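You operate a simulated robot arm through the tools that you are given. There is no shell and no other tool. Be economical: measure what you need, move in short steps, check, and stop when the job is done.

You run a simulated robot arm. Do the job below in one go: nothing can be reset, and whatever is moved stays where it is left.

Task
Cure the purple Lucky sign's gem for the time marked at the blue glue pot.
Fine: orange clamp knob tight and cure hood shut before you press the cure start key; one run; then the cure time dial to off.
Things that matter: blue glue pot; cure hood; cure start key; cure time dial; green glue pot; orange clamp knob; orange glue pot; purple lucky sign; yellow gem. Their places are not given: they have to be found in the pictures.

The check looks at the end state, three seconds after you hand in, the way a careful person would. Anything else that was tipped, shoved, dropped, spilled or broken makes it a failure.

Robot
A 6-joint arm with a two-finger parallel gripper, fixed in place. Base frame: the origin is at the foot of the arm, x ahead of it, y to its left, z up; the work surface is at about z = 884. Readings come in mm, rad, newtons and seconds.
With the tool pointing down near the work surface it reaches from about 240 to 660 mm from the base axis. Its first joint turns from -1.152 to 1.152 rad. Payload 2.9 kg.
The tool frame sits at the grasp point between the pads (the TCP): z along the fingers, y along the line on which they close. The tips reach 30 mm beyond it. Largest opening 110 mm; finger width 20, thickness 10; the body of the gripper, 48 by 112 mm, starts 55 mm behind the TCP.
Orientation is told as [roll, pitch, yaw] about the base's x, y, z axes, in that order, counted from this pose: with the fingers straight down and closing along the base's y, the tool's x points along the base's -x, its y along +y and its z along -z.

Tools
- The arm moves only by the tool arm_command. Its argument "increments" is a list of rows, each a list of 7 numbers: the shift along the tool's x, y, z in mm, then the turn, a rotation vector about the tool's x, y, z in rad, then the closure in counts, from 0 (fully open) to 255 (shut). In form: [[tx, ty, tz, rx, ry, rz, grip], ...]. A call has 1 to 8 rows; each row shifts and turns the commanded pose from where the row before left it, along the tool's axes as they then stand. Rows are played at 5 a second. More than 50 mm and 0.15 rad between two rows, or a gripper value outside its range, and nothing of the call is played. A pose out of reach is approached as far as the arm can. The call stops where the force on the tool passes 40 N (or 10 N more than at its start, if that is more) or the arm is blocked; 0.2 s more then pass. Each finger travels about 108 mm/s and halts on what it meets, pressing with about 30 N; the grip force reading is that of the motor and also rises with nothing between the fingers. The clock runs only during rows and for 0.2 s after the last one: add rows that do not move to give the fingers time. The reply holds the time, the measured pose of the TCP, the force on the tool along the base axes, the opening and the grip force, in the units named above and with some noise, with the torque about the TCP (base axes, N m) and any sound that the robot's microphone picked up.
- Cameras (640 x 400 px; columns grow to the right, rows downward): "scene" is fixed at [86.7, 437.1, 1389.6]; the picture's right is [-0.63, -0.78, 0.00], its down [-0.36, 0.29, -0.89] and it looks along [0.69, -0.56, -0.46] (base axes); focal length 275 px, centre (320, 200). "wrist" rides on the gripper at [72, 17, -103] in the tool frame; the picture's right is [-0.23, 0.97, 0.00], its down [-0.76, -0.18, -0.62] and it looks along [-0.61, -0.14, 0.78] (tool axes); focal length 222 px, centre (320, 200).
- capture(camera): a new picture of that camera. No time passes.
- point_at(camera, pixels): for up to 12 pixels [column, row] of the newest picture of that camera ("zoom" is the newest enlarged one), the place [x, y, z] in the base frame of the surface seen there, good to about 2 mm, but the place of the scene camera against the robot may be out by one fixed shift of up to 12 mm in any direction. No time passes.
- inspect(camera, box): a new picture of the part [left, top, right, bottom] of that camera's present view, enlarged. No time passes.
- finish_job(): hands the job in; it is judged then, once.

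Keep the steps short. Do not move on a guess: measure, check each grasp and each placing, and mend mistakes. In all there are 80 turns and 38 pictures (those below and enlarged ones count). Leave the gripper open and the arm clear of the work at the hand-in unless told otherwise, and finish with a single line.

The tools are called after "Request:" as name(argument=value, ...) on one line, values as JSON. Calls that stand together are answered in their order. arm_command: Moves the arm, as the interface text tells. Its arguments: {"type":"object","properties":{"increments":{"type":"array"}},"required":["increments"]} The other tools are called the same way: capture (camera) takes a picture; point_at (camera, pixels) gives the place of the surface under pixels of a picture; inspect (camera, box) takes an enlarged picture of a part of a camera's view; finish_job () hands the job in.

At the start:

```text
time_s: 0.0
position: [401.9, -0.9, 1209.1]
ee_rot: [0.0, 0.001, 0.001]
force: [0.2, 0.7, -1.1]
ft_torque: [-0.03, -0.03, -0.01]
opening: 110.1
finger_force: 0.1
```

scene: 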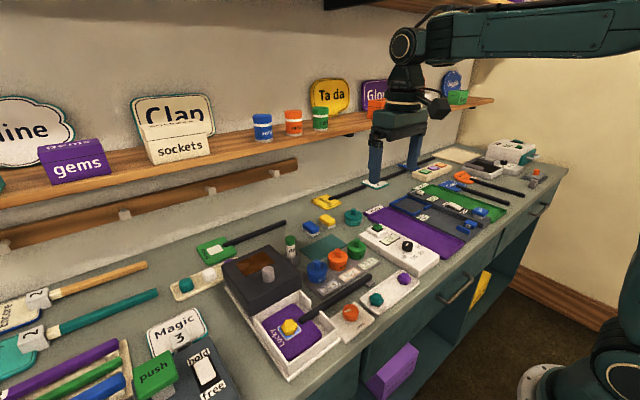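
wrist: 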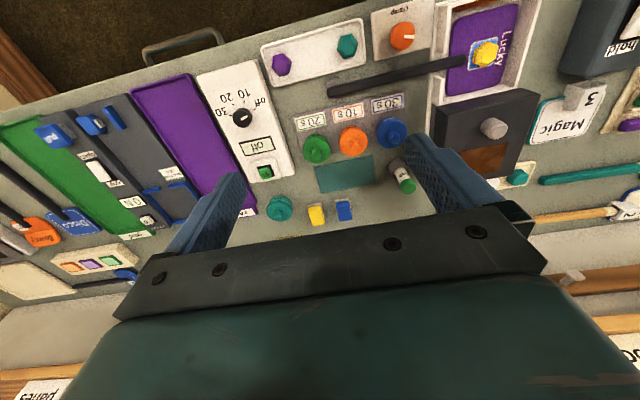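

I see the glue pots (wrist ~316–390, 140) with time labels, the dial at (243,118) and the lamp frame with purple Lucky sign at (485,50). I'll zoom in on both to read them.

Request:
inspect(camera="wrist", box=[190, 50, 430, 200])

Request:
inspect(camera="scene", box=[210, 200, 450, 390])

Request:
inspect(camera="wrist", box=[360, 0, 560, 200])

```text
2.67 times, centred on (310, 125) of wrist
```

zoom: 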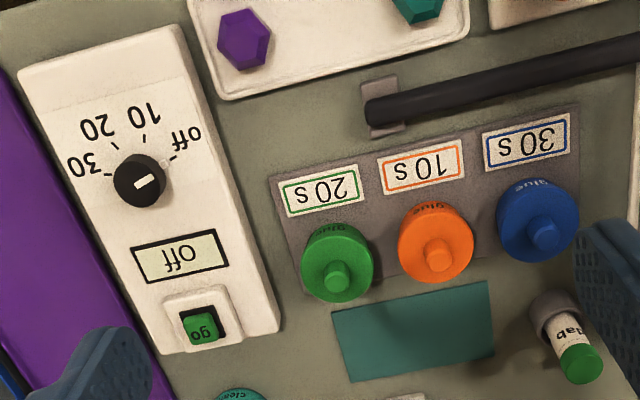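

```text
2.11 times, centred on (330, 295) of scene
```

zoom: 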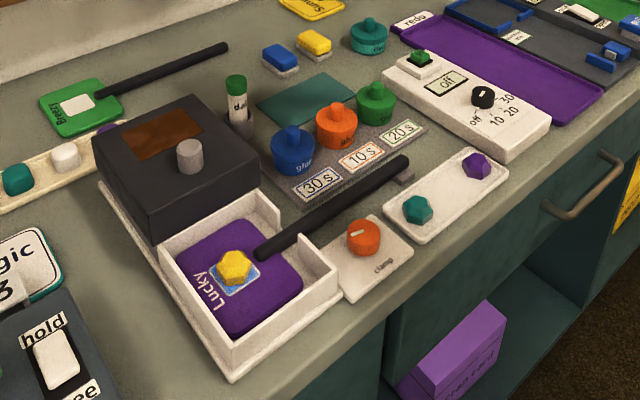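

```text
2.00 times, centred on (460, 100) of wrist
```

zoom: 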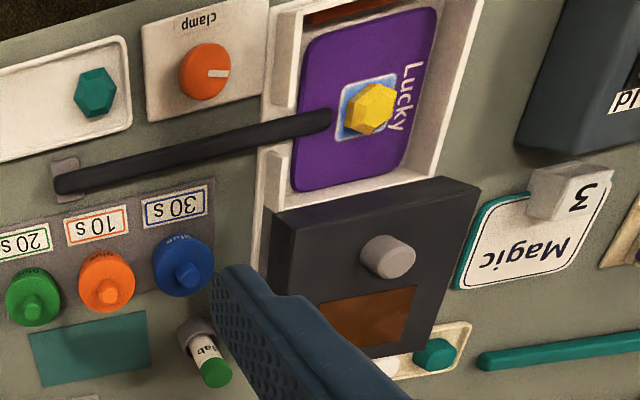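

The blue pot reads 30 s, and the dial is marked off/10/20/30. The hood is the dark box, to be slid over the sign. Next I measure the places in the wrist picture.

Request:
capture(camera="wrist")

Request:
point_at(camera="wrist", pixels=[[401, 36], [411, 37], [420, 55], [494, 128], [243, 117], [236, 125], [265, 172], [487, 54], [440, 105], [535, 92], [500, 100], [495, 155]])

Request:
inspect(camera="scene", box=[320, 280, 390, 350])

```text
32 pictures are left
```

wrist: 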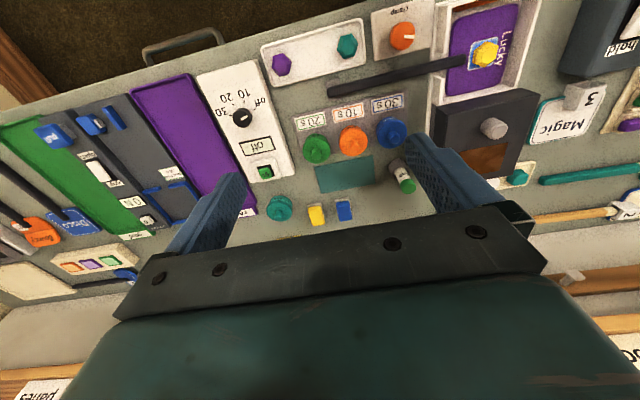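

```text
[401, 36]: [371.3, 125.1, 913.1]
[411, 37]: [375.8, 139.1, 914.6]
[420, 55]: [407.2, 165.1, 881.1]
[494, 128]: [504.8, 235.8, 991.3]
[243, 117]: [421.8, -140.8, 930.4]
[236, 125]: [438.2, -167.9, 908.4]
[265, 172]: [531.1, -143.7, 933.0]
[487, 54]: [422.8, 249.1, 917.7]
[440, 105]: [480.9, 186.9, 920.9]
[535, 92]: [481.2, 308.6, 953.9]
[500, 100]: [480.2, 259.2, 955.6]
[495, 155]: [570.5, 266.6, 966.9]
```

```text
5.71 times, centred on (355, 315) of scene
```

zoom: 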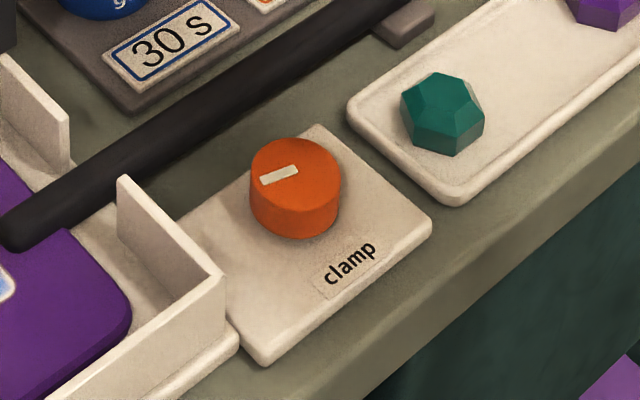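

The clamp knob sits at about (371,126), top z≈914, with its pointer roughly towards +y. I move above it at z≈1080 for a closer look.

Request:
arm_command(increments=[[10, 30, 30, 0, 0, 0, 0], [10, 30, 30, 0, 0, 0, 0], [10, 30, 30, 0, 0, 0, 0], [0, 30, 30, 0, 0, 0, 0], [0, 6, 9, 0, 0, 0, 0], [0, 0, 0, 0, 0, 0, 0]])

Request:
capture(camera="wrist")

```text
time_s: 1.4
position: [372.3, 126.3, 1082.1]
ee_rot: [-0.001, 0.002, 0.0]
force: [0.4, 0.1, 0.3]
ft_torque: [-0.02, 0.02, 0.02]
opening: 110.0
finger_force: 0.0
```

```text
30 pictures are left
```

wrist: 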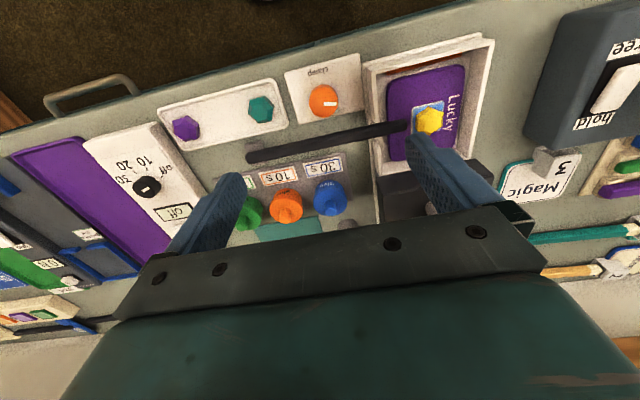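

Request:
inspect(camera="wrist", box=[240, 30, 500, 190])

Request:
point_at(camera="wrist", pixels=[[323, 98], [312, 98], [335, 100], [323, 88], [323, 108], [324, 114], [367, 70], [372, 115], [380, 175], [320, 136], [395, 128], [260, 145]])

```text
2.46 times, centred on (370, 110) of wrist
```

zoom: 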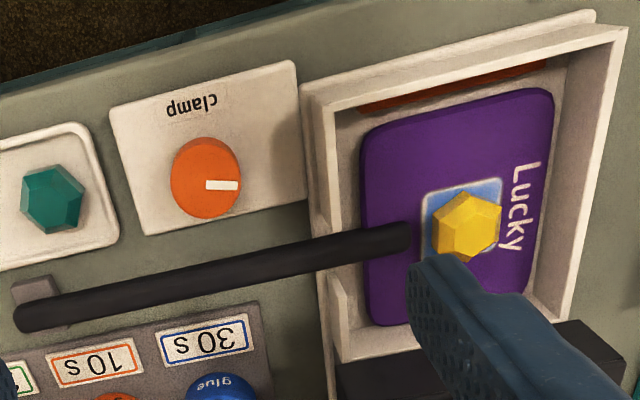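

```text
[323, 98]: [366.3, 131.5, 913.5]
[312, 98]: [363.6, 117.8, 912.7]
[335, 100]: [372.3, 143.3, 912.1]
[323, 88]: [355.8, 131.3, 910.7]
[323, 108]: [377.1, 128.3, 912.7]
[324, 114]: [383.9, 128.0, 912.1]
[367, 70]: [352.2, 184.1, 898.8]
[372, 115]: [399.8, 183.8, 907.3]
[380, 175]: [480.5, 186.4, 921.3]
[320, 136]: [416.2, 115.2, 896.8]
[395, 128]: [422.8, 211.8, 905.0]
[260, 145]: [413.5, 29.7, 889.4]
```

Knob centre ≈ (369,131), about 30 mm across, top z≈913. I descend with a half-open gripper to z≈960 and check.

Request:
arm_command(increments=[[3.3, 4.7, 0, 0, 0, 0, 120], [0, 0, 40, 0, 0, 0, 120], [0, 0, 40, 0, 0, 0, 120], [0, 0, 40, 0, 0, 0, 120], [0, 0, 0, 0, 0, 0, 120]])

Request:
capture(camera="wrist")

```text
time_s: 2.6
position: [369.0, 128.7, 958.7]
ee_rot: [0.0, -0.002, 0.0]
force: [-1.4, 0.8, 0.0]
ft_torque: [-0.03, -0.04, 0.04]
opening: 58.2
finger_force: 0.1
```

```text
28 pictures are left
```

wrist: 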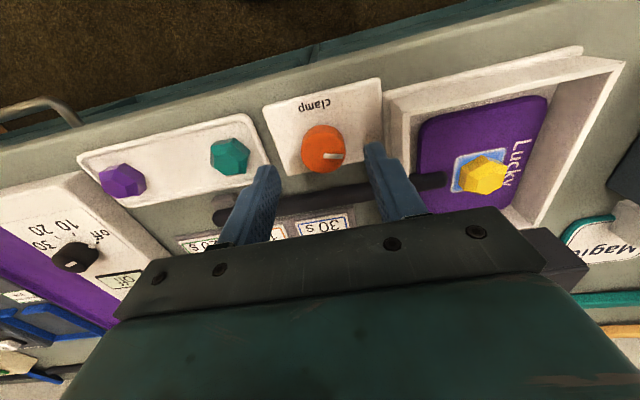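

Request:
point_at(camera="wrist", pixels=[[304, 146], [342, 146], [322, 130], [322, 146], [322, 162], [310, 170], [375, 100], [360, 120]])

```text
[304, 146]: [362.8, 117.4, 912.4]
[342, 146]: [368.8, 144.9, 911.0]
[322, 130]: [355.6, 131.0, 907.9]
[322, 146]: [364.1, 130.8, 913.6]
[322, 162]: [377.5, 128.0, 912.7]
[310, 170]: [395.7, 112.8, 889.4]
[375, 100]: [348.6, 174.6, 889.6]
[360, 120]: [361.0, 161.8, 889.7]
```

Plate z≈890, knob centre ≈ (367.5,131). I go down to z≈925 and close gently.

Request:
arm_command(increments=[[1.5, 2.3, 17, 0, 0, 0, 120], [0, 0, 17, 0, 0, 0, 120], [0, 0, 0, 0, 0, 0, 160], [0, 0, 0, 0, 0, 0, 200], [0, 0, 0, 0, 0, 0, 200]])

```text
time_s: 3.8
position: [365.3, 130.6, 927.3]
ee_rot: [-0.002, 0.003, -0.003]
force: [1.2, -13.2, -2.4]
ft_torque: [-0.47, -0.36, -0.08]
opening: 33.2
finger_force: 44.7
```

Gripped at 33 mm. Now I turn clockwise in small steps, watching torque and sound.

Request:
arm_command(increments=[[0, 0, 0, 0, 0, 0.1, 200], [0, 0, 0, 0, 0, 0.1, 200], [0, 0, 0, 0, 0, 0.1, 200], [0, 0, 0, 0, 0, 0.1, 200], [0, 0, 0, 0, 0, 0, 200]])

Request:
capture(camera="wrist")

```text
time_s: 5.0
position: [367.5, 132.6, 926.5]
ee_rot: [0.002, 0.001, -0.398]
force: [-9.5, 5.3, 1.0]
ft_torque: [0.09, 0.16, 0.01]
opening: 33.3
finger_force: 45.1
```

```text
27 pictures are left
```

wrist: 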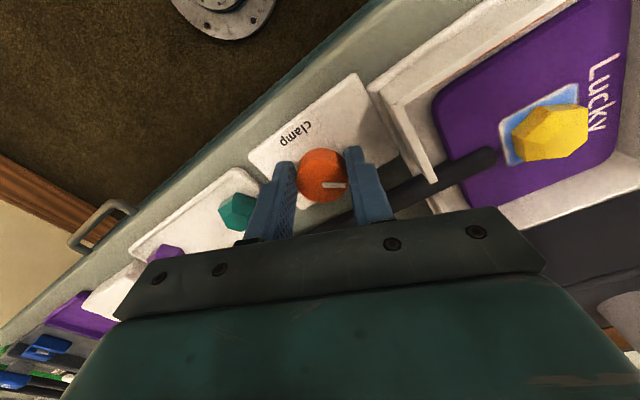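

It turns freely with the gripper. I continue clockwise.

Request:
arm_command(increments=[[0, 0, 0, 0, 0, 0.1, 200], [0, 0, 0, 0, 0, 0.1, 200], [0, 0, 0, 0, 0, 0.1, 200], [0, 0, 0, 0, 0, 0.1, 200], [0, 0, 0, 0, 0, 0.1, 200], [0, 0, 0, 0, 0, 0.1, 200], [0, 0, 0, 0, 0, 0, 200]])

Request:
capture(camera="wrist")

```text
time_s: 6.6
position: [368.7, 134.2, 925.8]
ee_rot: [0.01, 0.007, -0.992]
force: [4.5, 35.8, 8.1]
ft_torque: [0.81, -0.43, 0.19]
opening: 33.6
finger_force: 44.9
```

```text
26 pictures are left
```

wrist: 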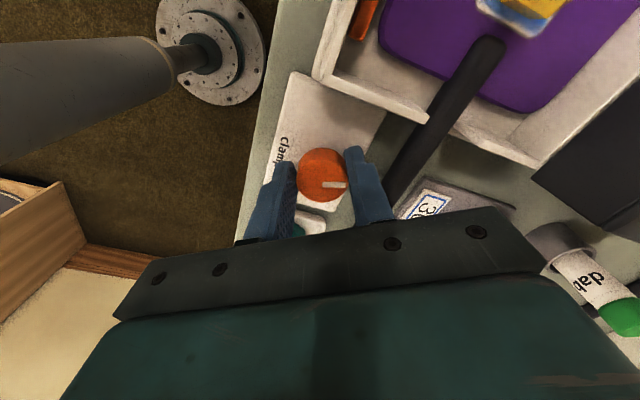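

The knob's axis is at about (370,129), a few mm off my TCP, which explains the side force. Before turning on I check the clearance between finger and rod.

Request:
point_at(camera="wrist", pixels=[[398, 172], [412, 150], [425, 150], [386, 195], [375, 170], [362, 152], [410, 105], [385, 185]])

```text
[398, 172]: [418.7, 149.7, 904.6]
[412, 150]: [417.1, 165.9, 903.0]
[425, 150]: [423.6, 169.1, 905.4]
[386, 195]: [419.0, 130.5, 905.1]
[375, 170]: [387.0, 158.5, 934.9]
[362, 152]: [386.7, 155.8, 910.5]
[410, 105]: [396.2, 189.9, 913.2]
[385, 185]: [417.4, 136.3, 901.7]
```

The rod edge is at x≈413, so there is enough room. I relieve the side load, then keep turning about the knob axis.

Request:
arm_command(increments=[[2.0, 2.7, 0, 0, 0, 0, 200], [-0.12, 0.5, 0, 0, 0, 0.1, 200], [-0.12, 0.5, 0, 0, 0, 0.1, 200], [-0.12, 0.5, 0, 0, 0, 0.1, 200], [-0.12, 0.5, 0, 0, 0, 0.1, 200], [-0.12, 0.5, 0, 0, 0, 0.1, 200], [-0.12, 0.5, 0, 0, 0, 0.1, 200], [0, 0, 0, 0, 0, 0, 200]])

Request:
capture(camera="wrist")

```text
time_s: 8.4
position: [373.3, 136.9, 926.8]
ee_rot: [0.0, 0.004, -1.598]
force: [7.3, 23.0, -0.1]
ft_torque: [0.33, -0.3, 0.01]
opening: 33.5
finger_force: 45.4
```

```text
25 pictures are left
```

wrist: 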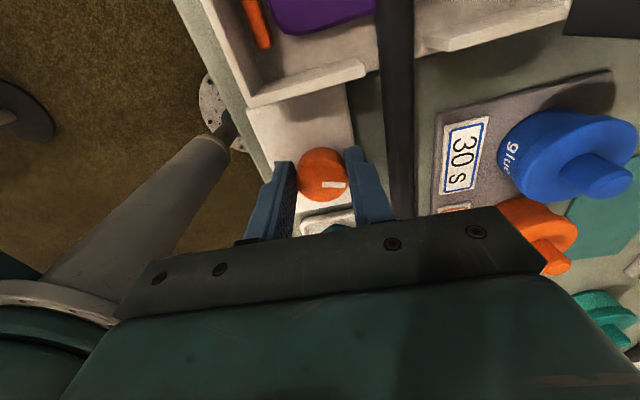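

No stop yet after ~90°. I release, rise straight up, turn back, and look at the knob.

Request:
arm_command(increments=[[0, 0, 0, 0, 0, 0, 150], [0, 0, 0, 0, 0, 0, 140], [0, 0, -25, 0, 0, 0, 140], [0, 0, -25, 0, 0, 0, 120], [0, 0, 0, 0, 0, -0.15, 120], [0, 0, 0, 0, 0, -0.15, 120], [0, 0, 0, 0, 0, -0.15, 120], [0, 0, 0, 0, 0, -0.15, 120]])

Request:
arm_command(increments=[[0, 0, 0, 0, 0, -0.15, 120], [0, 0, 0, 0, 0, -0.15, 120], [0, 0, 0, 0, 0, -0.15, 120], [0, 0, 0, 0, 0, -0.15, 120], [0, 0, 0, 0, 0, -0.15, 120], [0, 0, 0, 0, 0, -0.15, 120], [0, 0, 0, 0, 0, -0.1, 120], [0, 0, 0, 0, 0, 0, 120]])

Request:
inspect(camera="wrist", box=[240, 80, 420, 190])

Request:
inspect(camera="scene", box=[310, 270, 400, 350])

```text
time_s: 10.2
position: [371.6, 135.9, 975.8]
ee_rot: [0.001, 0.0, -0.997]
force: [0.3, 0.1, 0.0]
ft_torque: [0.01, -0.02, 0.01]
opening: 58.2
finger_force: 0.1
```

```text
time_s: 12.0
position: [371.9, 134.6, 977.0]
ee_rot: [0.001, -0.001, -0.001]
force: [0.0, -0.9, -0.4]
ft_torque: [-0.01, -0.01, 0.05]
opening: 58.1
finger_force: 0.1
```

```text
3.56 times, centred on (330, 135) of wrist
```

zoom: 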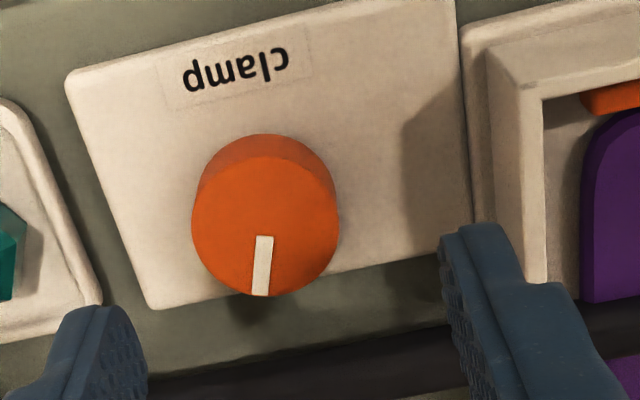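

```text
5.00 times, centred on (355, 310) of scene
```

zoom: 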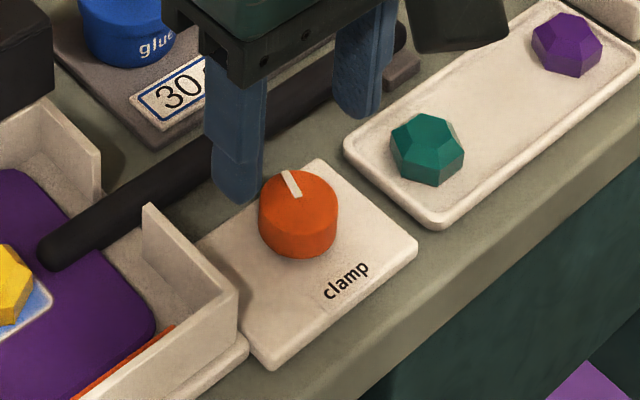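

The pointer turned ~90°. An orange clamp jaw is visible inside the tray; I check its gap to the sign.

Request:
inspect(camera="wrist", box=[340, 20, 640, 208])

Request:
point_at(camera="zoom", pixels=[[320, 200], [220, 180], [300, 160], [250, 200]])

Request:
inspect(camera="scene", box=[240, 280, 350, 390])

```text
2.13 times, centred on (490, 114) of wrist
```

zoom: 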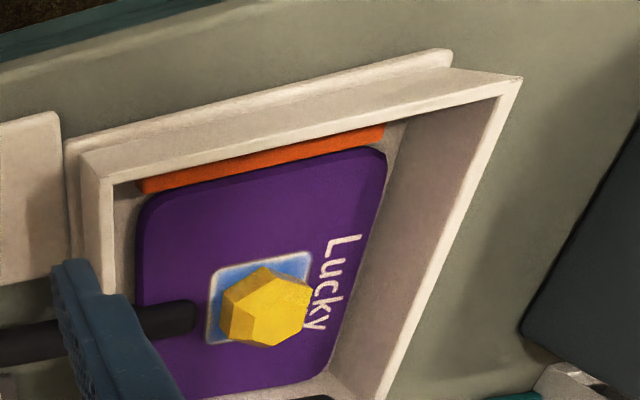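

```text
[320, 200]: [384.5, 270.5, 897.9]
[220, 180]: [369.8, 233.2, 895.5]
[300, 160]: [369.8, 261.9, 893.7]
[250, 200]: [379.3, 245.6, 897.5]
```

```text
3.64 times, centred on (295, 335) of scene
```

zoom: 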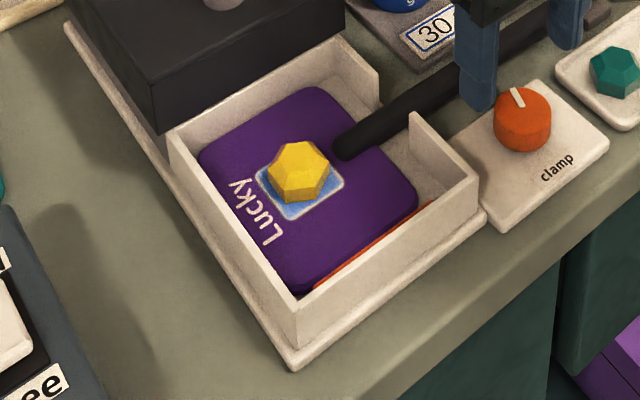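

The jaw moved in against the sign, so clockwise tightens. I measure the knob centre anew.

Request:
capture(camera="wrist")

Request:
point_at(camera="wrist", pixels=[[315, 142], [296, 142], [333, 142], [315, 125], [315, 159], [302, 130], [328, 154]])

```text
20 pictures are left
```

wrist: 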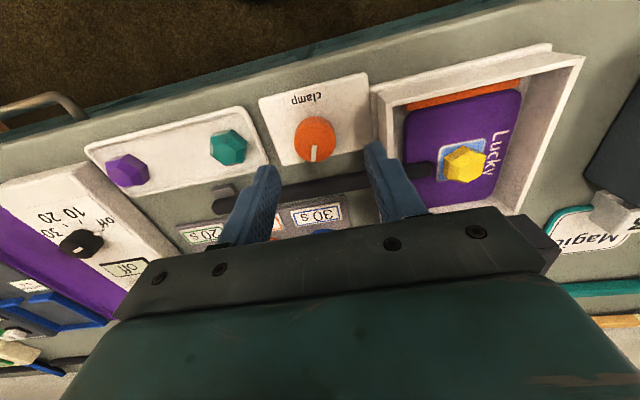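

```text
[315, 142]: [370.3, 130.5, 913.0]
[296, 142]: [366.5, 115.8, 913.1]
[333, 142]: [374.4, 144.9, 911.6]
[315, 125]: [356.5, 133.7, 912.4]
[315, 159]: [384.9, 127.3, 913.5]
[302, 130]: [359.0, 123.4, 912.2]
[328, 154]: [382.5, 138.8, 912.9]
```

Knob centre (370.5,130.4). I regrasp centred.

Request:
arm_command(increments=[[1.3, -4.3, 0, 0, 0, 0, 120], [0, 0, 30, 0, 0, 0, 120], [0, 0, 21, 0, 0, 0, 120], [0, 0, 0, 0, 0, 0, 160], [0, 0, 0, 0, 0, 0, 200], [0, 0, 0, 0, 0, 0, 200]])

Request:
arm_command(increments=[[0, 0, 0, 0, 0, 0.1, 200], [0, 0, 0, 0, 0, 0.1, 200], [0, 0, 0, 0, 0, 0.1, 200], [0, 0, 0, 0, 0, 0, 200]])

```text
time_s: 13.4
position: [367.9, 130.0, 925.1]
ee_rot: [-0.005, 0.001, -0.006]
force: [0.7, -18.9, 0.5]
ft_torque: [-0.54, -0.31, -0.07]
opening: 33.2
finger_force: 44.7
```

```text
time_s: 14.4
position: [369.1, 131.6, 925.3]
ee_rot: [-0.002, 0.003, -0.303]
force: [-1.6, -5.0, -27.7]
ft_torque: [-0.22, -0.55, -0.02]
opening: 33.4
finger_force: 45.0
```

Request:
arm_command(increments=[[0, 0, 0, 0, 0, 0.1, 200], [0, 0, 0, 0, 0, 0.1, 200], [0, 0, 0, 0, 0, 0.1, 200], [0, 0, 0, 0, 0, 0, 200]])

Request:
capture(camera="wrist")

```text
time_s: 15.4
position: [368.5, 132.6, 925.1]
ee_rot: [0.002, 0.002, -0.599]
force: [-2.1, 14.6, -28.6]
ft_torque: [0.8, 0.68, 0.04]
opening: 33.4
finger_force: 44.7
```

```text
19 pictures are left
```

wrist: 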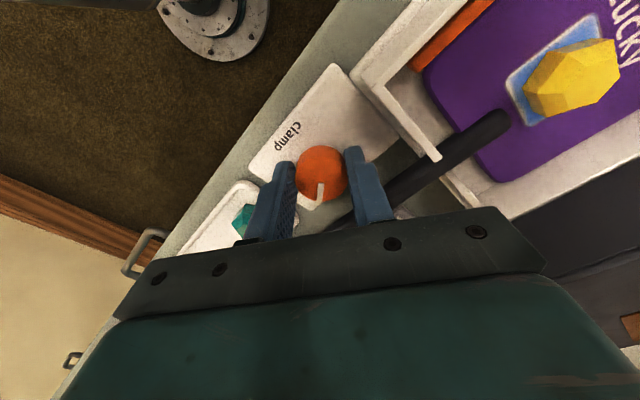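

Still turning together with the gripper. I continue.

Request:
arm_command(increments=[[0, 0, 0, 0, 0, 0.1, 200], [0, 0, 0, 0, 0, 0.1, 200], [0, 0, 0, 0, 0, 0.1, 200], [0, 0, 0, 0, 0, 0.1, 200], [0, 0, 0, 0, 0, 0, 200]])

Request:
arm_command(increments=[[0, 0, 0, 0, 0, 0.1, 200], [0, 0, 0, 0, 0, 0.1, 200], [0, 0, 0, 0, 0, 0.1, 200], [0, 0, 0, 0, 0, 0.1, 200], [0, 0, 0, 0, 0, 0.1, 200], [0, 0, 0, 0, 0, 0, 200]])

Request:
capture(camera="wrist")

```text
time_s: 16.6
position: [371.2, 131.2, 927.2]
ee_rot: [0.002, 0.001, -0.999]
force: [-1.9, 14.7, -2.0]
ft_torque: [0.64, 0.18, 0.48]
opening: 33.5
finger_force: 44.5
```

```text
time_s: 18.0
position: [370.4, 131.5, 924.7]
ee_rot: [0.007, 0.001, -1.505]
force: [15.6, 4.1, 13.2]
ft_torque: [0.36, -0.64, 0.46]
opening: 33.3
finger_force: 45.1
```

```text
18 pictures are left
```

wrist: 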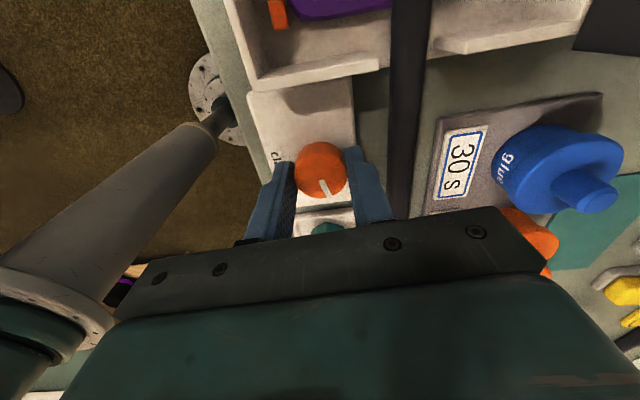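

Torque rose to 0.48 N·m and stayed, and the pointer slipped in the fingers: the end stop, so the clamp is tight. I release, rise and turn back.

Request:
arm_command(increments=[[0, 0, 0, 0, 0, 0, 150], [0, 0, 0, 0, 0, 0, 140], [0, 0, -30, 0, 0, 0, 130], [0, 0, -40, 0, 0, 0, 130], [0, 0, -40, 0, 0, -0.15, 130], [0, 0, 0, 0, 0, -0.15, 130], [0, 0, 0, 0, 0, -0.15, 130], [0, 0, 0, 0, 0, -0.15, 130]])

Request:
arm_command(increments=[[0, 0, 0, 0, 0, -0.15, 130], [0, 0, 0, 0, 0, -0.15, 130], [0, 0, 0, 0, 0, -0.15, 130], [0, 0, 0, 0, 0, -0.15, 130], [0, 0, 0, 0, 0, -0.15, 130], [0, 0, 0, 0, 0, -0.15, 130], [0, 0, 0, 0, 0, 0, 130]])

Request:
capture(camera="wrist")

```text
time_s: 19.8
position: [370.5, 130.6, 1035.2]
ee_rot: [-0.002, 0.001, -0.899]
force: [0.7, 0.0, 0.1]
ft_torque: [0.0, 0.02, -0.01]
opening: 53.8
finger_force: 0.0
```

```text
time_s: 21.4
position: [368.7, 130.7, 1035.5]
ee_rot: [0.0, 0.0, 0.001]
force: [0.3, -0.6, -0.6]
ft_torque: [0.0, 0.0, 0.02]
opening: 53.7
finger_force: 0.1
```

```text
17 pictures are left
```

wrist: 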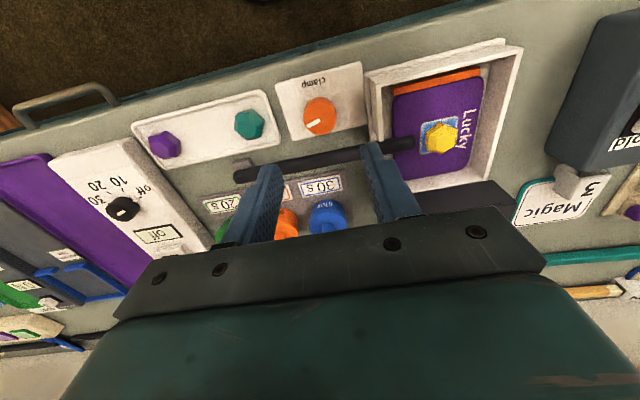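

The pointer now points about 150° clockwise from the start and the jaw is on the sign: tight. Next the hood: I rise and go above its grey knob near (505,236).

Request:
arm_command(increments=[[0, 0, -40, 0, 0, 0, 130], [-40, 30, -5, 0, 0, 0, 100], [-40, 30, 0, 0, 0, 0, 100], [-40, 30, 0, 0, 0, 0, 100], [-14, 16, 0, 0, 0, 0, 100], [0, 0, 0, 0, 0, 0, 100]])

Request:
capture(camera="wrist")

```text
refused: row 2 steps farther than a row can; nothing moved
```

```text
16 pictures are left
```

wrist: 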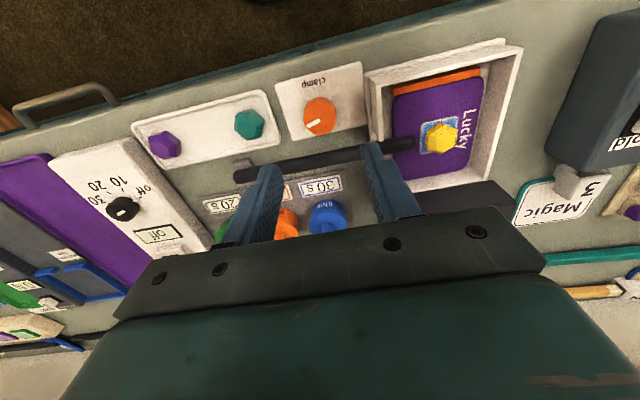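

The row was a hair too long (50.2 mm); I use smaller rows.

Request:
arm_command(increments=[[0, 0, -40, 0, 0, 0, 130], [-33, 27, -3, 0, 0, 0, 100], [-33, 27, 0, 0, 0, 0, 100], [-33, 27, 0, 0, 0, 0, 100], [-32, 26, 0, 0, 0, 0, 100], [0, 0, 0, 0, 0, 0, 100]])

Request:
capture(camera="wrist")

```text
time_s: 22.8
position: [500.4, 234.6, 1072.4]
ee_rot: [0.003, 0.001, -0.001]
force: [0.8, 0.2, -0.8]
ft_torque: [-0.01, 0.01, 0.0]
opening: 67.2
finger_force: 0.0
```

```text
15 pictures are left
```

wrist: 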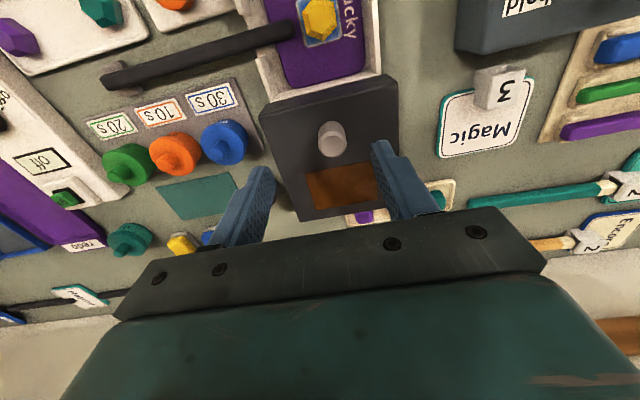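

Request:
point_at(camera="wrist", pixels=[[333, 142], [320, 142], [345, 142], [332, 130], [332, 154], [280, 120], [390, 100], [290, 115], [380, 90], [300, 90], [375, 40], [262, 60]])

Request:
inspect(camera="wrist", box=[240, 30, 420, 230])

```text
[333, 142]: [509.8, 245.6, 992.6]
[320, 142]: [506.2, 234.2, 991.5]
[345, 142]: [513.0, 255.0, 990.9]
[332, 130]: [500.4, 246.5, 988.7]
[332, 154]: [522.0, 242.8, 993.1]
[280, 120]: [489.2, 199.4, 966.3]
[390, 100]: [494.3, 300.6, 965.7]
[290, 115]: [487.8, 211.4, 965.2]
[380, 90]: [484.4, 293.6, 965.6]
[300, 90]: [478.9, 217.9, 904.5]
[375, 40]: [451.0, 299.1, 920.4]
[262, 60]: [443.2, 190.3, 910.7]
```

```text
2.00 times, centred on (330, 130) of wrist
```

zoom: 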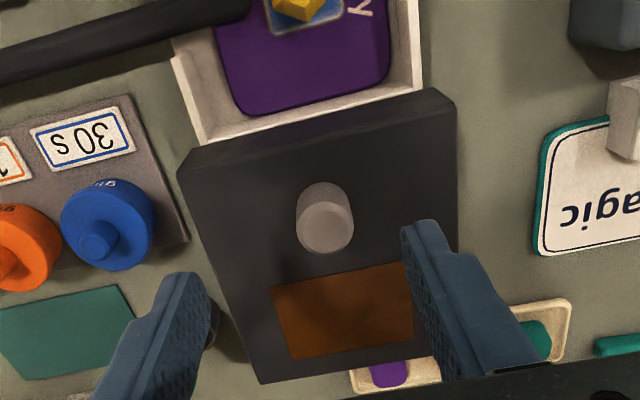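

The hood knob is at (511,244.5), top z≈992. I measure the hood's edges to get the sliding direction.

Request:
point_at(camera="zoom", pixels=[[188, 180], [432, 98], [264, 376], [452, 150], [203, 135], [417, 80], [190, 100], [260, 124], [385, 85], [420, 20]])

Request:
inspect(camera="scene", box=[210, 230, 350, 390])

```text
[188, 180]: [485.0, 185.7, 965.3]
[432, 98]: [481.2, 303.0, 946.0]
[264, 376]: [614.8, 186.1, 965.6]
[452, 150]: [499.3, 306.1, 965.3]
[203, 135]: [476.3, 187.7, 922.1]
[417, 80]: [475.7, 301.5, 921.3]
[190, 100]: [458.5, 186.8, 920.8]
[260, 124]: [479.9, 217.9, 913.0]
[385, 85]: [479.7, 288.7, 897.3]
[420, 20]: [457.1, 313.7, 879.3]
```

```text
2.50 times, centred on (280, 310) of scene
```

zoom: 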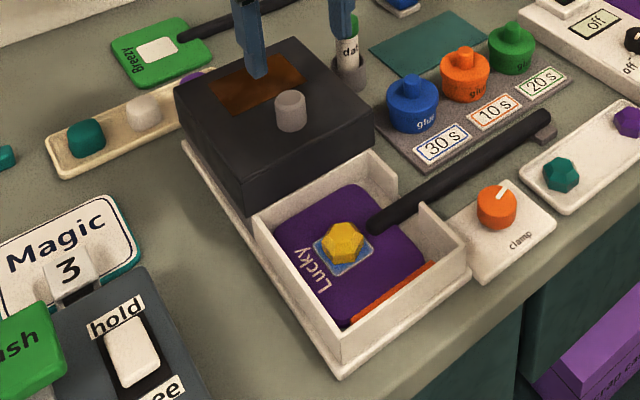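

The hood is axis-aligned (x 481–615), the tray x 345–480: slide along −x by about 135. I descend on the knob and grip.

Request:
arm_command(increments=[[-10.6, 9.9, 0, 0, 0, 0, 130], [0, 0, 35, 0, 0, 0, 130], [0, 0, 36, 0, 0, 0, 130], [0, 0, 0, 0, 0, 0, 170], [0, 0, 0, 0, 0, 0, 220], [0, 0, 0, 0, 0, 0, 220]])

Request:
arm_command(increments=[[5, 0, 0, 0, 0, 0, 220], [8, 0, 0, 0, 0, 0, 220], [8, 0, 0, 0, 0, 0, 220], [0, 0, 0, 0, 0, 0, 220]])

Request:
inspect(camera="scene", box=[210, 230, 350, 390])

```text
time_s: 24.2
position: [510.3, 245.0, 1004.0]
ee_rot: [0.001, -0.002, 0.0]
force: [0.0, 10.5, -3.5]
ft_torque: [0.33, -0.43, 0.02]
opening: 25.0
finger_force: 45.5
```

```text
time_s: 25.2
position: [489.9, 245.1, 1004.6]
ee_rot: [-0.003, 0.001, -0.004]
force: [0.8, -5.7, -5.7]
ft_torque: [-0.17, -0.51, -0.04]
opening: 24.8
finger_force: 44.8
```

```text
2.50 times, centred on (280, 310) of scene
```

zoom: 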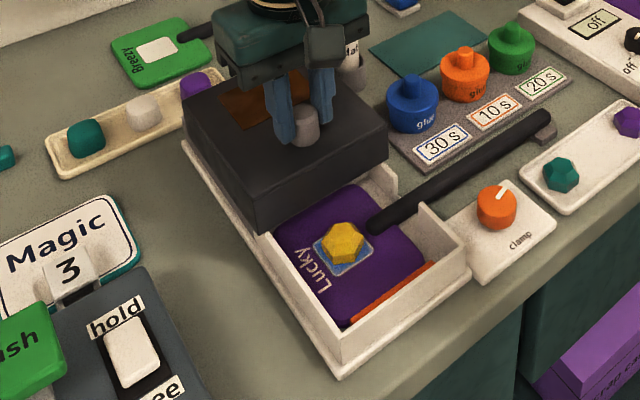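

It slides freely over the tray. I continue towards −x.

Request:
arm_command(increments=[[15, 0, 0, 0, 0, 0, 220], [15, 0, 0, 0, 0, 0, 220], [15, 0, 0, 0, 0, 0, 220], [15, 0, 0, 0, 0, 0, 220], [15, 0, 0, 0, 0, 0, 220], [15, 0, 0, 0, 0, 0, 220], [0, 0, 0, 0, 0, 0, 220]])

Request:
arm_command(increments=[[6, 0, 0, 0, 0, 0, 220], [6, 0, 0, 0, 0, 0, 220], [5, 0, 0, 0, 0, 0, 220], [5, 0, 0, 0, 0, 0, 220], [3, 0, 0, 0, 0, 0, 220], [3, 0, 0, 0, 0, 0, 220], [3, 0, 0, 0, 0, 0, 220], [0, 0, 0, 0, 0, 0, 220]])

Request:
inspect(camera="scene", box=[210, 230, 350, 390])

```text
time_s: 26.8
position: [400.1, 245.5, 1004.0]
ee_rot: [-0.004, 0.005, -0.005]
force: [0.9, -19.8, -25.8]
ft_torque: [-0.6, -0.06, -0.02]
opening: 24.8
finger_force: 44.7
```

```text
time_s: 28.1
position: [376.4, 245.0, 1006.0]
ee_rot: [-0.002, -0.002, -0.013]
force: [5.3, -2.8, -3.8]
ft_torque: [-0.1, -0.07, 0.04]
opening: 24.8
finger_force: 44.9
stopped in row 6: the force on the tool passed its limit at 44 N (the readings are from after the stop); the commanded pose is now the measured one
```

```text
2.50 times, centred on (280, 310) of scene
```

zoom: 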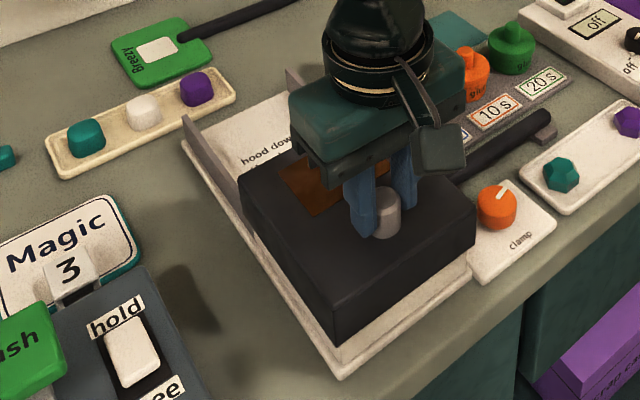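

The hood hit its stop after 134 mm. A label "hood dow…" is uncovered; I release, rise and read it.

Request:
arm_command(increments=[[0, 0, 0, 0, 0, 0, 180], [0, 0, 0, 0, 0, 0, 150], [0, 0, -35, 0, 0, 0, 130], [0, 0, -40, 0, 0, 0, 130], [0, 0, -40, 0, 0, 0, 130], [0, -40, 0, 0, 0, 0, 130], [0, 0, 0, 0, 0, 0, 130]])

Request:
capture(camera="wrist")

Request:
inspect(camera="scene", box=[210, 230, 350, 390])

```text
time_s: 29.8
position: [377.0, 205.3, 1120.3]
ee_rot: [-0.002, -0.001, -0.01]
force: [0.2, 0.1, 0.1]
ft_torque: [0.01, 0.0, 0.01]
opening: 53.9
finger_force: 0.0
```

```text
10 pictures are left
```

wrist: 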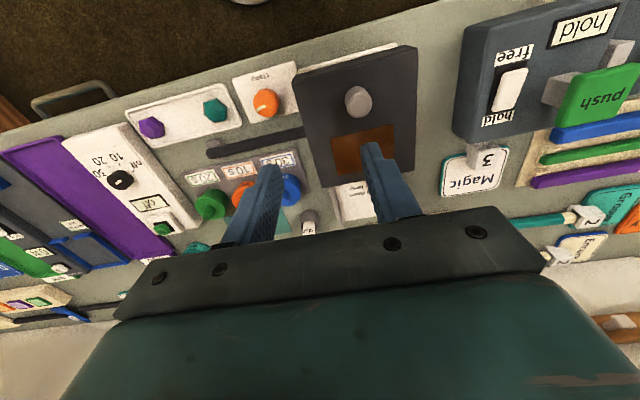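

```text
2.50 times, centred on (280, 310) of scene
```

zoom: 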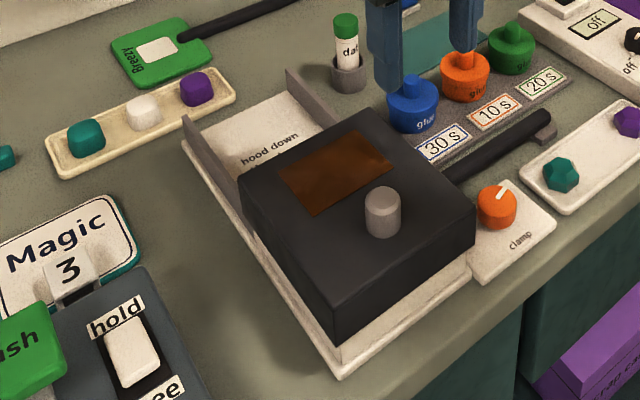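

Request:
inspect(camera="wrist", box=[280, 40, 430, 240])

Request:
point_at(camera="wrist", pixels=[[330, 120], [300, 100], [390, 80], [312, 165], [121, 180], [121, 172], [112, 180], [130, 180], [163, 229], [158, 205], [150, 150], [110, 170]])

```text
2.00 times, centred on (355, 140) of wrist
```

zoom: 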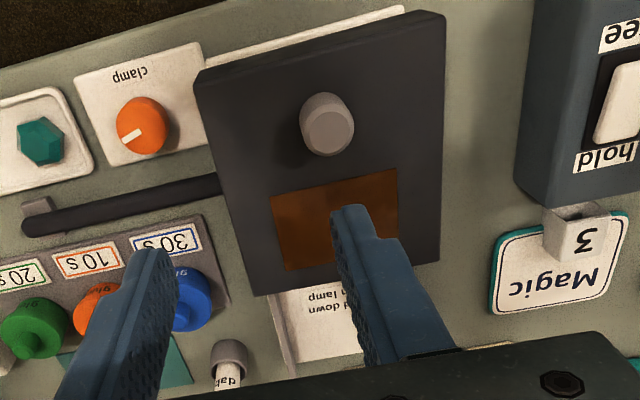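

```text
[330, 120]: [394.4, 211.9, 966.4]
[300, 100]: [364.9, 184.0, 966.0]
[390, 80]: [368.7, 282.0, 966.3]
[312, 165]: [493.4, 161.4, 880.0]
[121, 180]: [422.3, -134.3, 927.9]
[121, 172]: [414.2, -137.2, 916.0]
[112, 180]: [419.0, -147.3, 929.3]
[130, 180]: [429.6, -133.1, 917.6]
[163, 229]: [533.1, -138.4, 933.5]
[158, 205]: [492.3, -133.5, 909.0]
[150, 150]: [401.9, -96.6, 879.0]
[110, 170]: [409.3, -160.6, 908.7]
```

The label says the hood is to be down for the lamp; the hood is shut. Now the dial near (422,−140): I move above it.

Request:
arm_command(increments=[[-6, -45, 0, 0, 0, 0, 130], [-6, -45, 0, 0, 0, 0, 130], [-6, -45, 0, 0, 0, 0, 130], [-6, -45, 0, 0, 0, 0, 130], [-6, -45, 0, 0, 0, 0, 130], [-6, -45, 0, 0, 0, 0, 130], [-6, -45, 0, 0, 0, 0, 130], [-3, -30, 30, 0, 0, 0, 130]])

Request:
arm_command(increments=[[0, 0, 40, 0, 0, 0.01, 130], [0, 0, 40, 0, 0, 0, 130], [0, 0, 0, 0, 0, 0, 130]])

Request:
inspect(camera="wrist", box=[230, 60, 430, 240])

Request:
point_at(camera="zoom", pixels=[[320, 200], [300, 150], [250, 200], [350, 250]])

```text
time_s: 31.6
position: [417.6, -139.3, 1093.4]
ee_rot: [-0.005, -0.001, -0.009]
force: [0.1, 0.0, 0.7]
ft_torque: [0.01, -0.01, 0.02]
opening: 54.1
finger_force: 0.0
```

```text
time_s: 32.4
position: [419.7, -136.9, 1013.4]
ee_rot: [-0.004, -0.003, -0.021]
force: [-0.4, -0.2, -0.2]
ft_torque: [-0.02, -0.03, 0.0]
opening: 53.7
finger_force: 0.0
```

```text
2.22 times, centred on (330, 150) of wrist
```

zoom: 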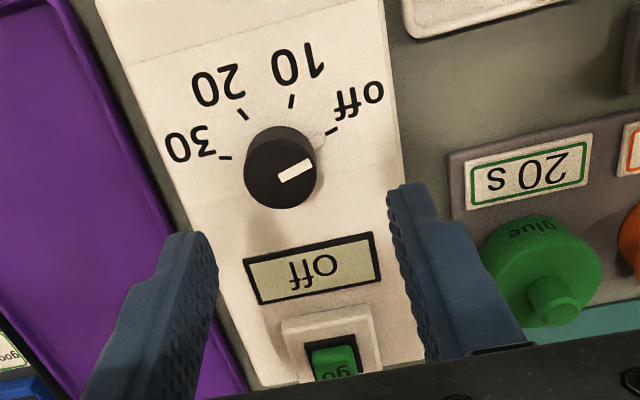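

```text
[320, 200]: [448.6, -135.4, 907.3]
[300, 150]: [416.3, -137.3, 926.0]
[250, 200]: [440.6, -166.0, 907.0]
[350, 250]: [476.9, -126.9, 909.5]
```

From "off" to "30" is counter-clockwise seen from above. I measure the dial and tick marks.

Request:
point_at(camera="zoom", pixels=[[280, 175], [250, 175], [312, 175], [280, 145], [280, 203], [225, 157], [241, 114], [291, 101], [331, 131], [306, 166], [282, 178], [334, 362]])

```text
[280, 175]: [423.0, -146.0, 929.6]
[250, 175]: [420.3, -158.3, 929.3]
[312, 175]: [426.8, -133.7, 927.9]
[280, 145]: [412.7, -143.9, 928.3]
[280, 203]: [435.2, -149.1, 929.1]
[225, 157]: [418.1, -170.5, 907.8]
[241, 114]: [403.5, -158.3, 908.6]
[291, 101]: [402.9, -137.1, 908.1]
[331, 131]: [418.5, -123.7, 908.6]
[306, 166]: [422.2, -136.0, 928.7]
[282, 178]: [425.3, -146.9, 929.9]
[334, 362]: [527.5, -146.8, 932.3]
```

Dial centre ≈ (423.3,−146.3), ~26 mm wide, top 929.5; off→30 is ≈ 2.72 rad counter-clockwise. I centre, pre-turn clockwise by 1.36 rad, then descend.

Request:
arm_command(increments=[[-3.6, -9.4, 0, 0, 0, 0.15, 130], [0, 0, 0, 0, 0, 0.15, 130], [0, 0, 0, 0, 0, 0.15, 130], [0, 0, 0, 0, 0, 0.15, 130], [0, 0, 0, 0, 0, 0.15, 130], [0, 0, 0, 0, 0, 0.15, 130], [0, 0, 0, 0, 0, 0.15, 130], [0, 0, 0, 0, 0, 0.15, 130]])

Request:
arm_command(increments=[[0, 0, 0, 0, 0, 0.14, 130], [0, 0, 35, 0, 0, 0, 130], [0, 0, 0, 0, 0, 0, 130]])

```text
time_s: 34.1
position: [420.0, -147.3, 1013.6]
ee_rot: [0.003, -0.005, -1.221]
force: [0.4, -0.1, 0.8]
ft_torque: [0.03, -0.04, 0.03]
opening: 53.9
finger_force: 0.1
```

```text
time_s: 35.0
position: [420.6, -149.6, 978.5]
ee_rot: [0.002, -0.004, -1.362]
force: [0.4, 0.5, -1.0]
ft_torque: [-0.01, 0.0, -0.02]
opening: 53.8
finger_force: 0.1
```

I correct about 3 mm and descend, then grip.

Request:
arm_command(increments=[[1.2, 3.0, 0, 0, 0, 0, 130], [0, 0, 20, 0, 0, 0, 130], [0, 0, 16, 0, 0, 0, 130], [0, 0, 0, 0, 0, 0, 170], [0, 0, 0, 0, 0, 0, 220], [0, 0, 0, 0, 0, 0, 220]])

Request:
arm_command(increments=[[0, 0, 0, 0, 0, -0.1, 220], [0, 0, 0, 0, 0, -0.1, 220], [0, 0, 0, 0, 0, -0.1, 220], [0, 0, 0, 0, 0, -0.1, 220], [0, 0, 0, 0, 0, -0.1, 220], [0, 0, 0, 0, 0, 0, 220]])

```text
time_s: 36.4
position: [425.1, -147.4, 942.4]
ee_rot: [0.001, -0.003, -1.358]
force: [-0.3, 0.4, -0.7]
ft_torque: [-0.12, -0.05, -0.02]
opening: 29.2
finger_force: 45.0
```

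```text
time_s: 37.7
position: [425.4, -146.7, 943.1]
ee_rot: [0.002, -0.008, -0.856]
force: [-3.7, 1.5, 3.1]
ft_torque: [-0.25, -0.05, -0.01]
opening: 28.9
finger_force: 45.3
stopped in row 6: the force on the tool passed its limit at 40 N (the readings are from after the stop); the commanded pose is now the measured one
```

Force briefly touched the limit; it has relaxed. I continue turning.

Request:
arm_command(increments=[[0, 0, 0, 0, 0, -0.1, 220], [0, 0, 0, 0, 0, -0.1, 220], [0, 0, 0, 0, 0, -0.1, 220], [0, 0, 0, 0, 0, -0.1, 220], [0, 0, 0, 0, 0, 0, 220]])

Request:
arm_command(increments=[[0, 0, 0, 0, 0, -0.1, 220], [0, 0, 0, 0, 0, -0.1, 220], [0, 0, 0, 0, 0, -0.1, 220], [0, 0, 0, 0, 0, -0.1, 220], [0, 0, 0, 0, 0, -0.1, 220], [0, 0, 0, 0, 0, 0, 220]])

Request:
capture(camera="wrist")

```text
time_s: 38.9
position: [426.0, -145.7, 942.7]
ee_rot: [-0.001, -0.009, -0.451]
force: [-10.6, 12.0, 27.2]
ft_torque: [0.74, 1.02, -0.02]
opening: 28.9
finger_force: 45.4
```

```text
time_s: 40.3
position: [425.8, -146.4, 942.2]
ee_rot: [-0.002, -0.006, 0.047]
force: [-10.9, 19.4, 25.6]
ft_torque: [0.59, 0.02, -0.01]
opening: 29.1
finger_force: 44.9
```

```text
6 pictures are left
```

wrist: 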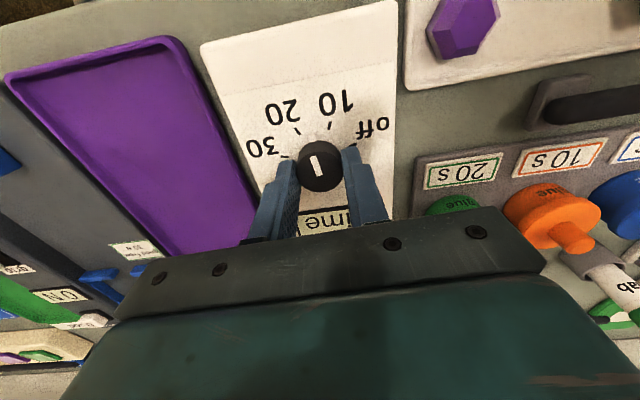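

The dial follows; the pointer is midway between 10 and 20. I continue for 1.32 rad more.

Request:
arm_command(increments=[[0, 0, 0, 0, 0, -0.1, 220], [0, 0, 0, 0, 0, -0.1, 220], [0, 0, 0, 0, 0, -0.1, 220], [0, 0, 0, 0, 0, -0.1, 220], [0, 0, 0, 0, 0, -0.1, 220], [0, 0, 0, 0, 0, -0.1, 220], [0, 0, 0, 0, 0, 0, 220]])

Request:
arm_command(increments=[[0, 0, 0, 0, 0, -0.1, 220], [0, 0, 0, 0, 0, -0.1, 220], [0, 0, 0, 0, 0, -0.1, 220], [0, 0, 0, 0, 0, -0.1, 220], [0, 0, 0, 0, 0, -0.1, 220], [0, 0, 0, 0, 0, -0.1, 220], [0, 0, 0, 0, 0, 0, 220]])

```text
time_s: 41.9
position: [425.6, -145.2, 942.5]
ee_rot: [-0.007, -0.005, 0.649]
force: [-2.4, 17.3, 5.7]
ft_torque: [0.79, -0.55, -0.03]
opening: 29.1
finger_force: 45.0
```

```text
time_s: 43.5
position: [424.9, -145.3, 941.8]
ee_rot: [-0.007, 0.0, 1.247]
force: [-7.9, 17.3, 0.7]
ft_torque: [1.08, 0.06, -0.43]
opening: 29.2
finger_force: 45.5
```

Torque rose to 0.43: the end stop at 30. I release, rise, turn partway back and look at dial and display.

Request:
arm_command(increments=[[0, 0, 0, 0, 0, 0, 180], [0, 0, 0, 0, 0, 0, 150], [0, 0, -35, 0, 0, 0, 130], [0, 0, -35, 0, 0, 0.15, 130], [0, 0, 0, 0, 0, 0.15, 130], [0, 0, 0, 0, 0, 0.15, 130], [0, 0, 0, 0, 0, 0.15, 130], [0, 0, 0, 0, 0, 0.15, 130]])

Request:
arm_command(increments=[[0, 0, 0, 0, 0, 0.15, 130], [0, 0, 0, 0, 0, 0.15, 130], [0, 0, 0, 0, 0, 0.15, 130], [0, 0, 0, 0, 0, 0.05, 130], [-30, 0, 0, 0, 0, 0, 180], [-30, 0, 0, 0, 0, 0, 255], [0, 0, 0, 0, 0, 0, 255]])

Request:
capture(camera="wrist")

```text
time_s: 45.3
position: [424.4, -146.1, 1012.2]
ee_rot: [-0.007, -0.006, 0.494]
force: [0.4, -0.1, -0.3]
ft_torque: [0.0, 0.01, -0.02]
opening: 53.9
finger_force: 0.1
```

```text
time_s: 46.9
position: [485.8, -149.5, 1011.9]
ee_rot: [-0.005, -0.007, -0.006]
force: [0.6, 0.6, 0.8]
ft_torque: [-0.02, 0.0, -0.01]
opening: 0.1
finger_force: 30.4
```

```text
5 pictures are left
```

wrist: 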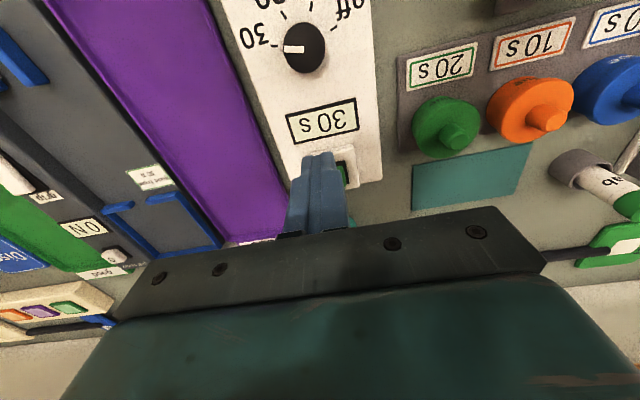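

The display reads 30 s. I locate the green "go" key exactly.

Request:
point_at(camera="wrist", pixels=[[344, 168], [343, 176], [341, 168], [348, 184], [350, 160], [356, 182]])

```text
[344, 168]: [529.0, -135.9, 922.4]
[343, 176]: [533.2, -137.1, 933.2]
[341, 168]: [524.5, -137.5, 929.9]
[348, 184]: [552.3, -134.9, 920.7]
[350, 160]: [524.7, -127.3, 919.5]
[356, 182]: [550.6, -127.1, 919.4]
```

Key centre ≈ (531,−145), top z≈933. I move above it with closed fingers and descend to TCP z≈968.

Request:
arm_command(increments=[[-45, 3.0, 0, 0, 0, 0, 255], [0, 0, 20, 0, 0, 0, 255], [0, 0, 22, 0, 0, 0, 255], [0, 0, 0, 0, 0, 0, 255]])

Request:
capture(camera="wrist")

```text
time_s: 47.9
position: [531.4, -143.7, 969.9]
ee_rot: [-0.005, -0.009, -0.004]
force: [-0.2, 0.8, -0.1]
ft_torque: [-0.03, 0.01, 0.01]
opening: 0.0
finger_force: 30.1
```

```text
4 pictures are left
```

wrist: 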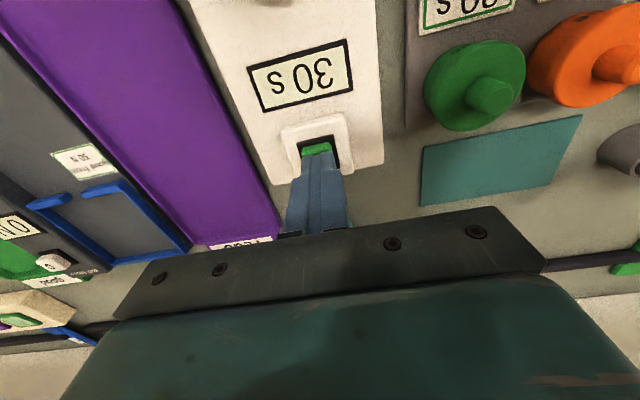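

The fingers are over the key. I lower gently to press once.

Request:
arm_command(increments=[[0, 0, 3, 0, 0, 0, 255], [0, 0, 3, 0, 0, 0, 255], [0, 0, 2, 0, 0, 0, 255], [0, 0, 1, 0, 0, 0, 255]])

```text
time_s: 48.9
position: [531.5, -144.6, 962.8]
ee_rot: [-0.003, -0.006, -0.003]
force: [0.6, 0.4, -0.6]
ft_torque: [-0.03, 0.0, 0.01]
opening: 0.0
finger_force: 29.4
```

Request:
arm_command(increments=[[0, 0, 1, 0, 0, 0, 255], [0, 0, 1, 0, 0, 0, 255], [0, 0, 1, 0, 0, 0, 255], [0, 0, 1, 0, 0, 0, 255]])

```text
time_s: 49.9
position: [530.1, -143.8, 957.2]
ee_rot: [-0.005, -0.01, -0.005]
force: [0.5, -0.9, 2.5]
ft_torque: [-0.05, -0.02, -0.02]
opening: 0.0
finger_force: 30.1
heard: click
```

A click: pressed. I lift off and look at the display.

Request:
arm_command(increments=[[0, 0, -8, 0, 0, 0, 255], [0, 0, -30, 0, 0, 0, 255], [20, 0, -20, 0, 0, 0, 255], [40, 0, 0, 0, 0, 0, 200], [45, 0, 0, 0, 0, 0, 130], [0, 0, 0, 0, 0, 0, 130]])

Request:
inspect(camera="scene", box=[230, 190, 450, 350])

```text
time_s: 51.3
position: [424.9, -145.5, 1017.2]
ee_rot: [-0.004, -0.008, -0.003]
force: [0.0, -0.5, 0.1]
ft_torque: [0.01, 0.01, -0.02]
opening: 53.9
finger_force: 0.1
```

```text
2.50 times, centred on (340, 270) of scene
```

zoom: 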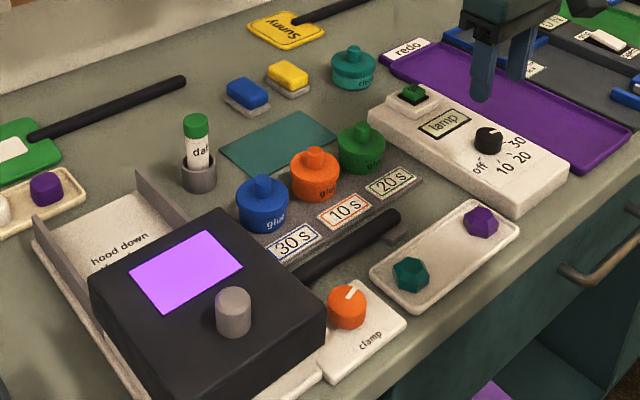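

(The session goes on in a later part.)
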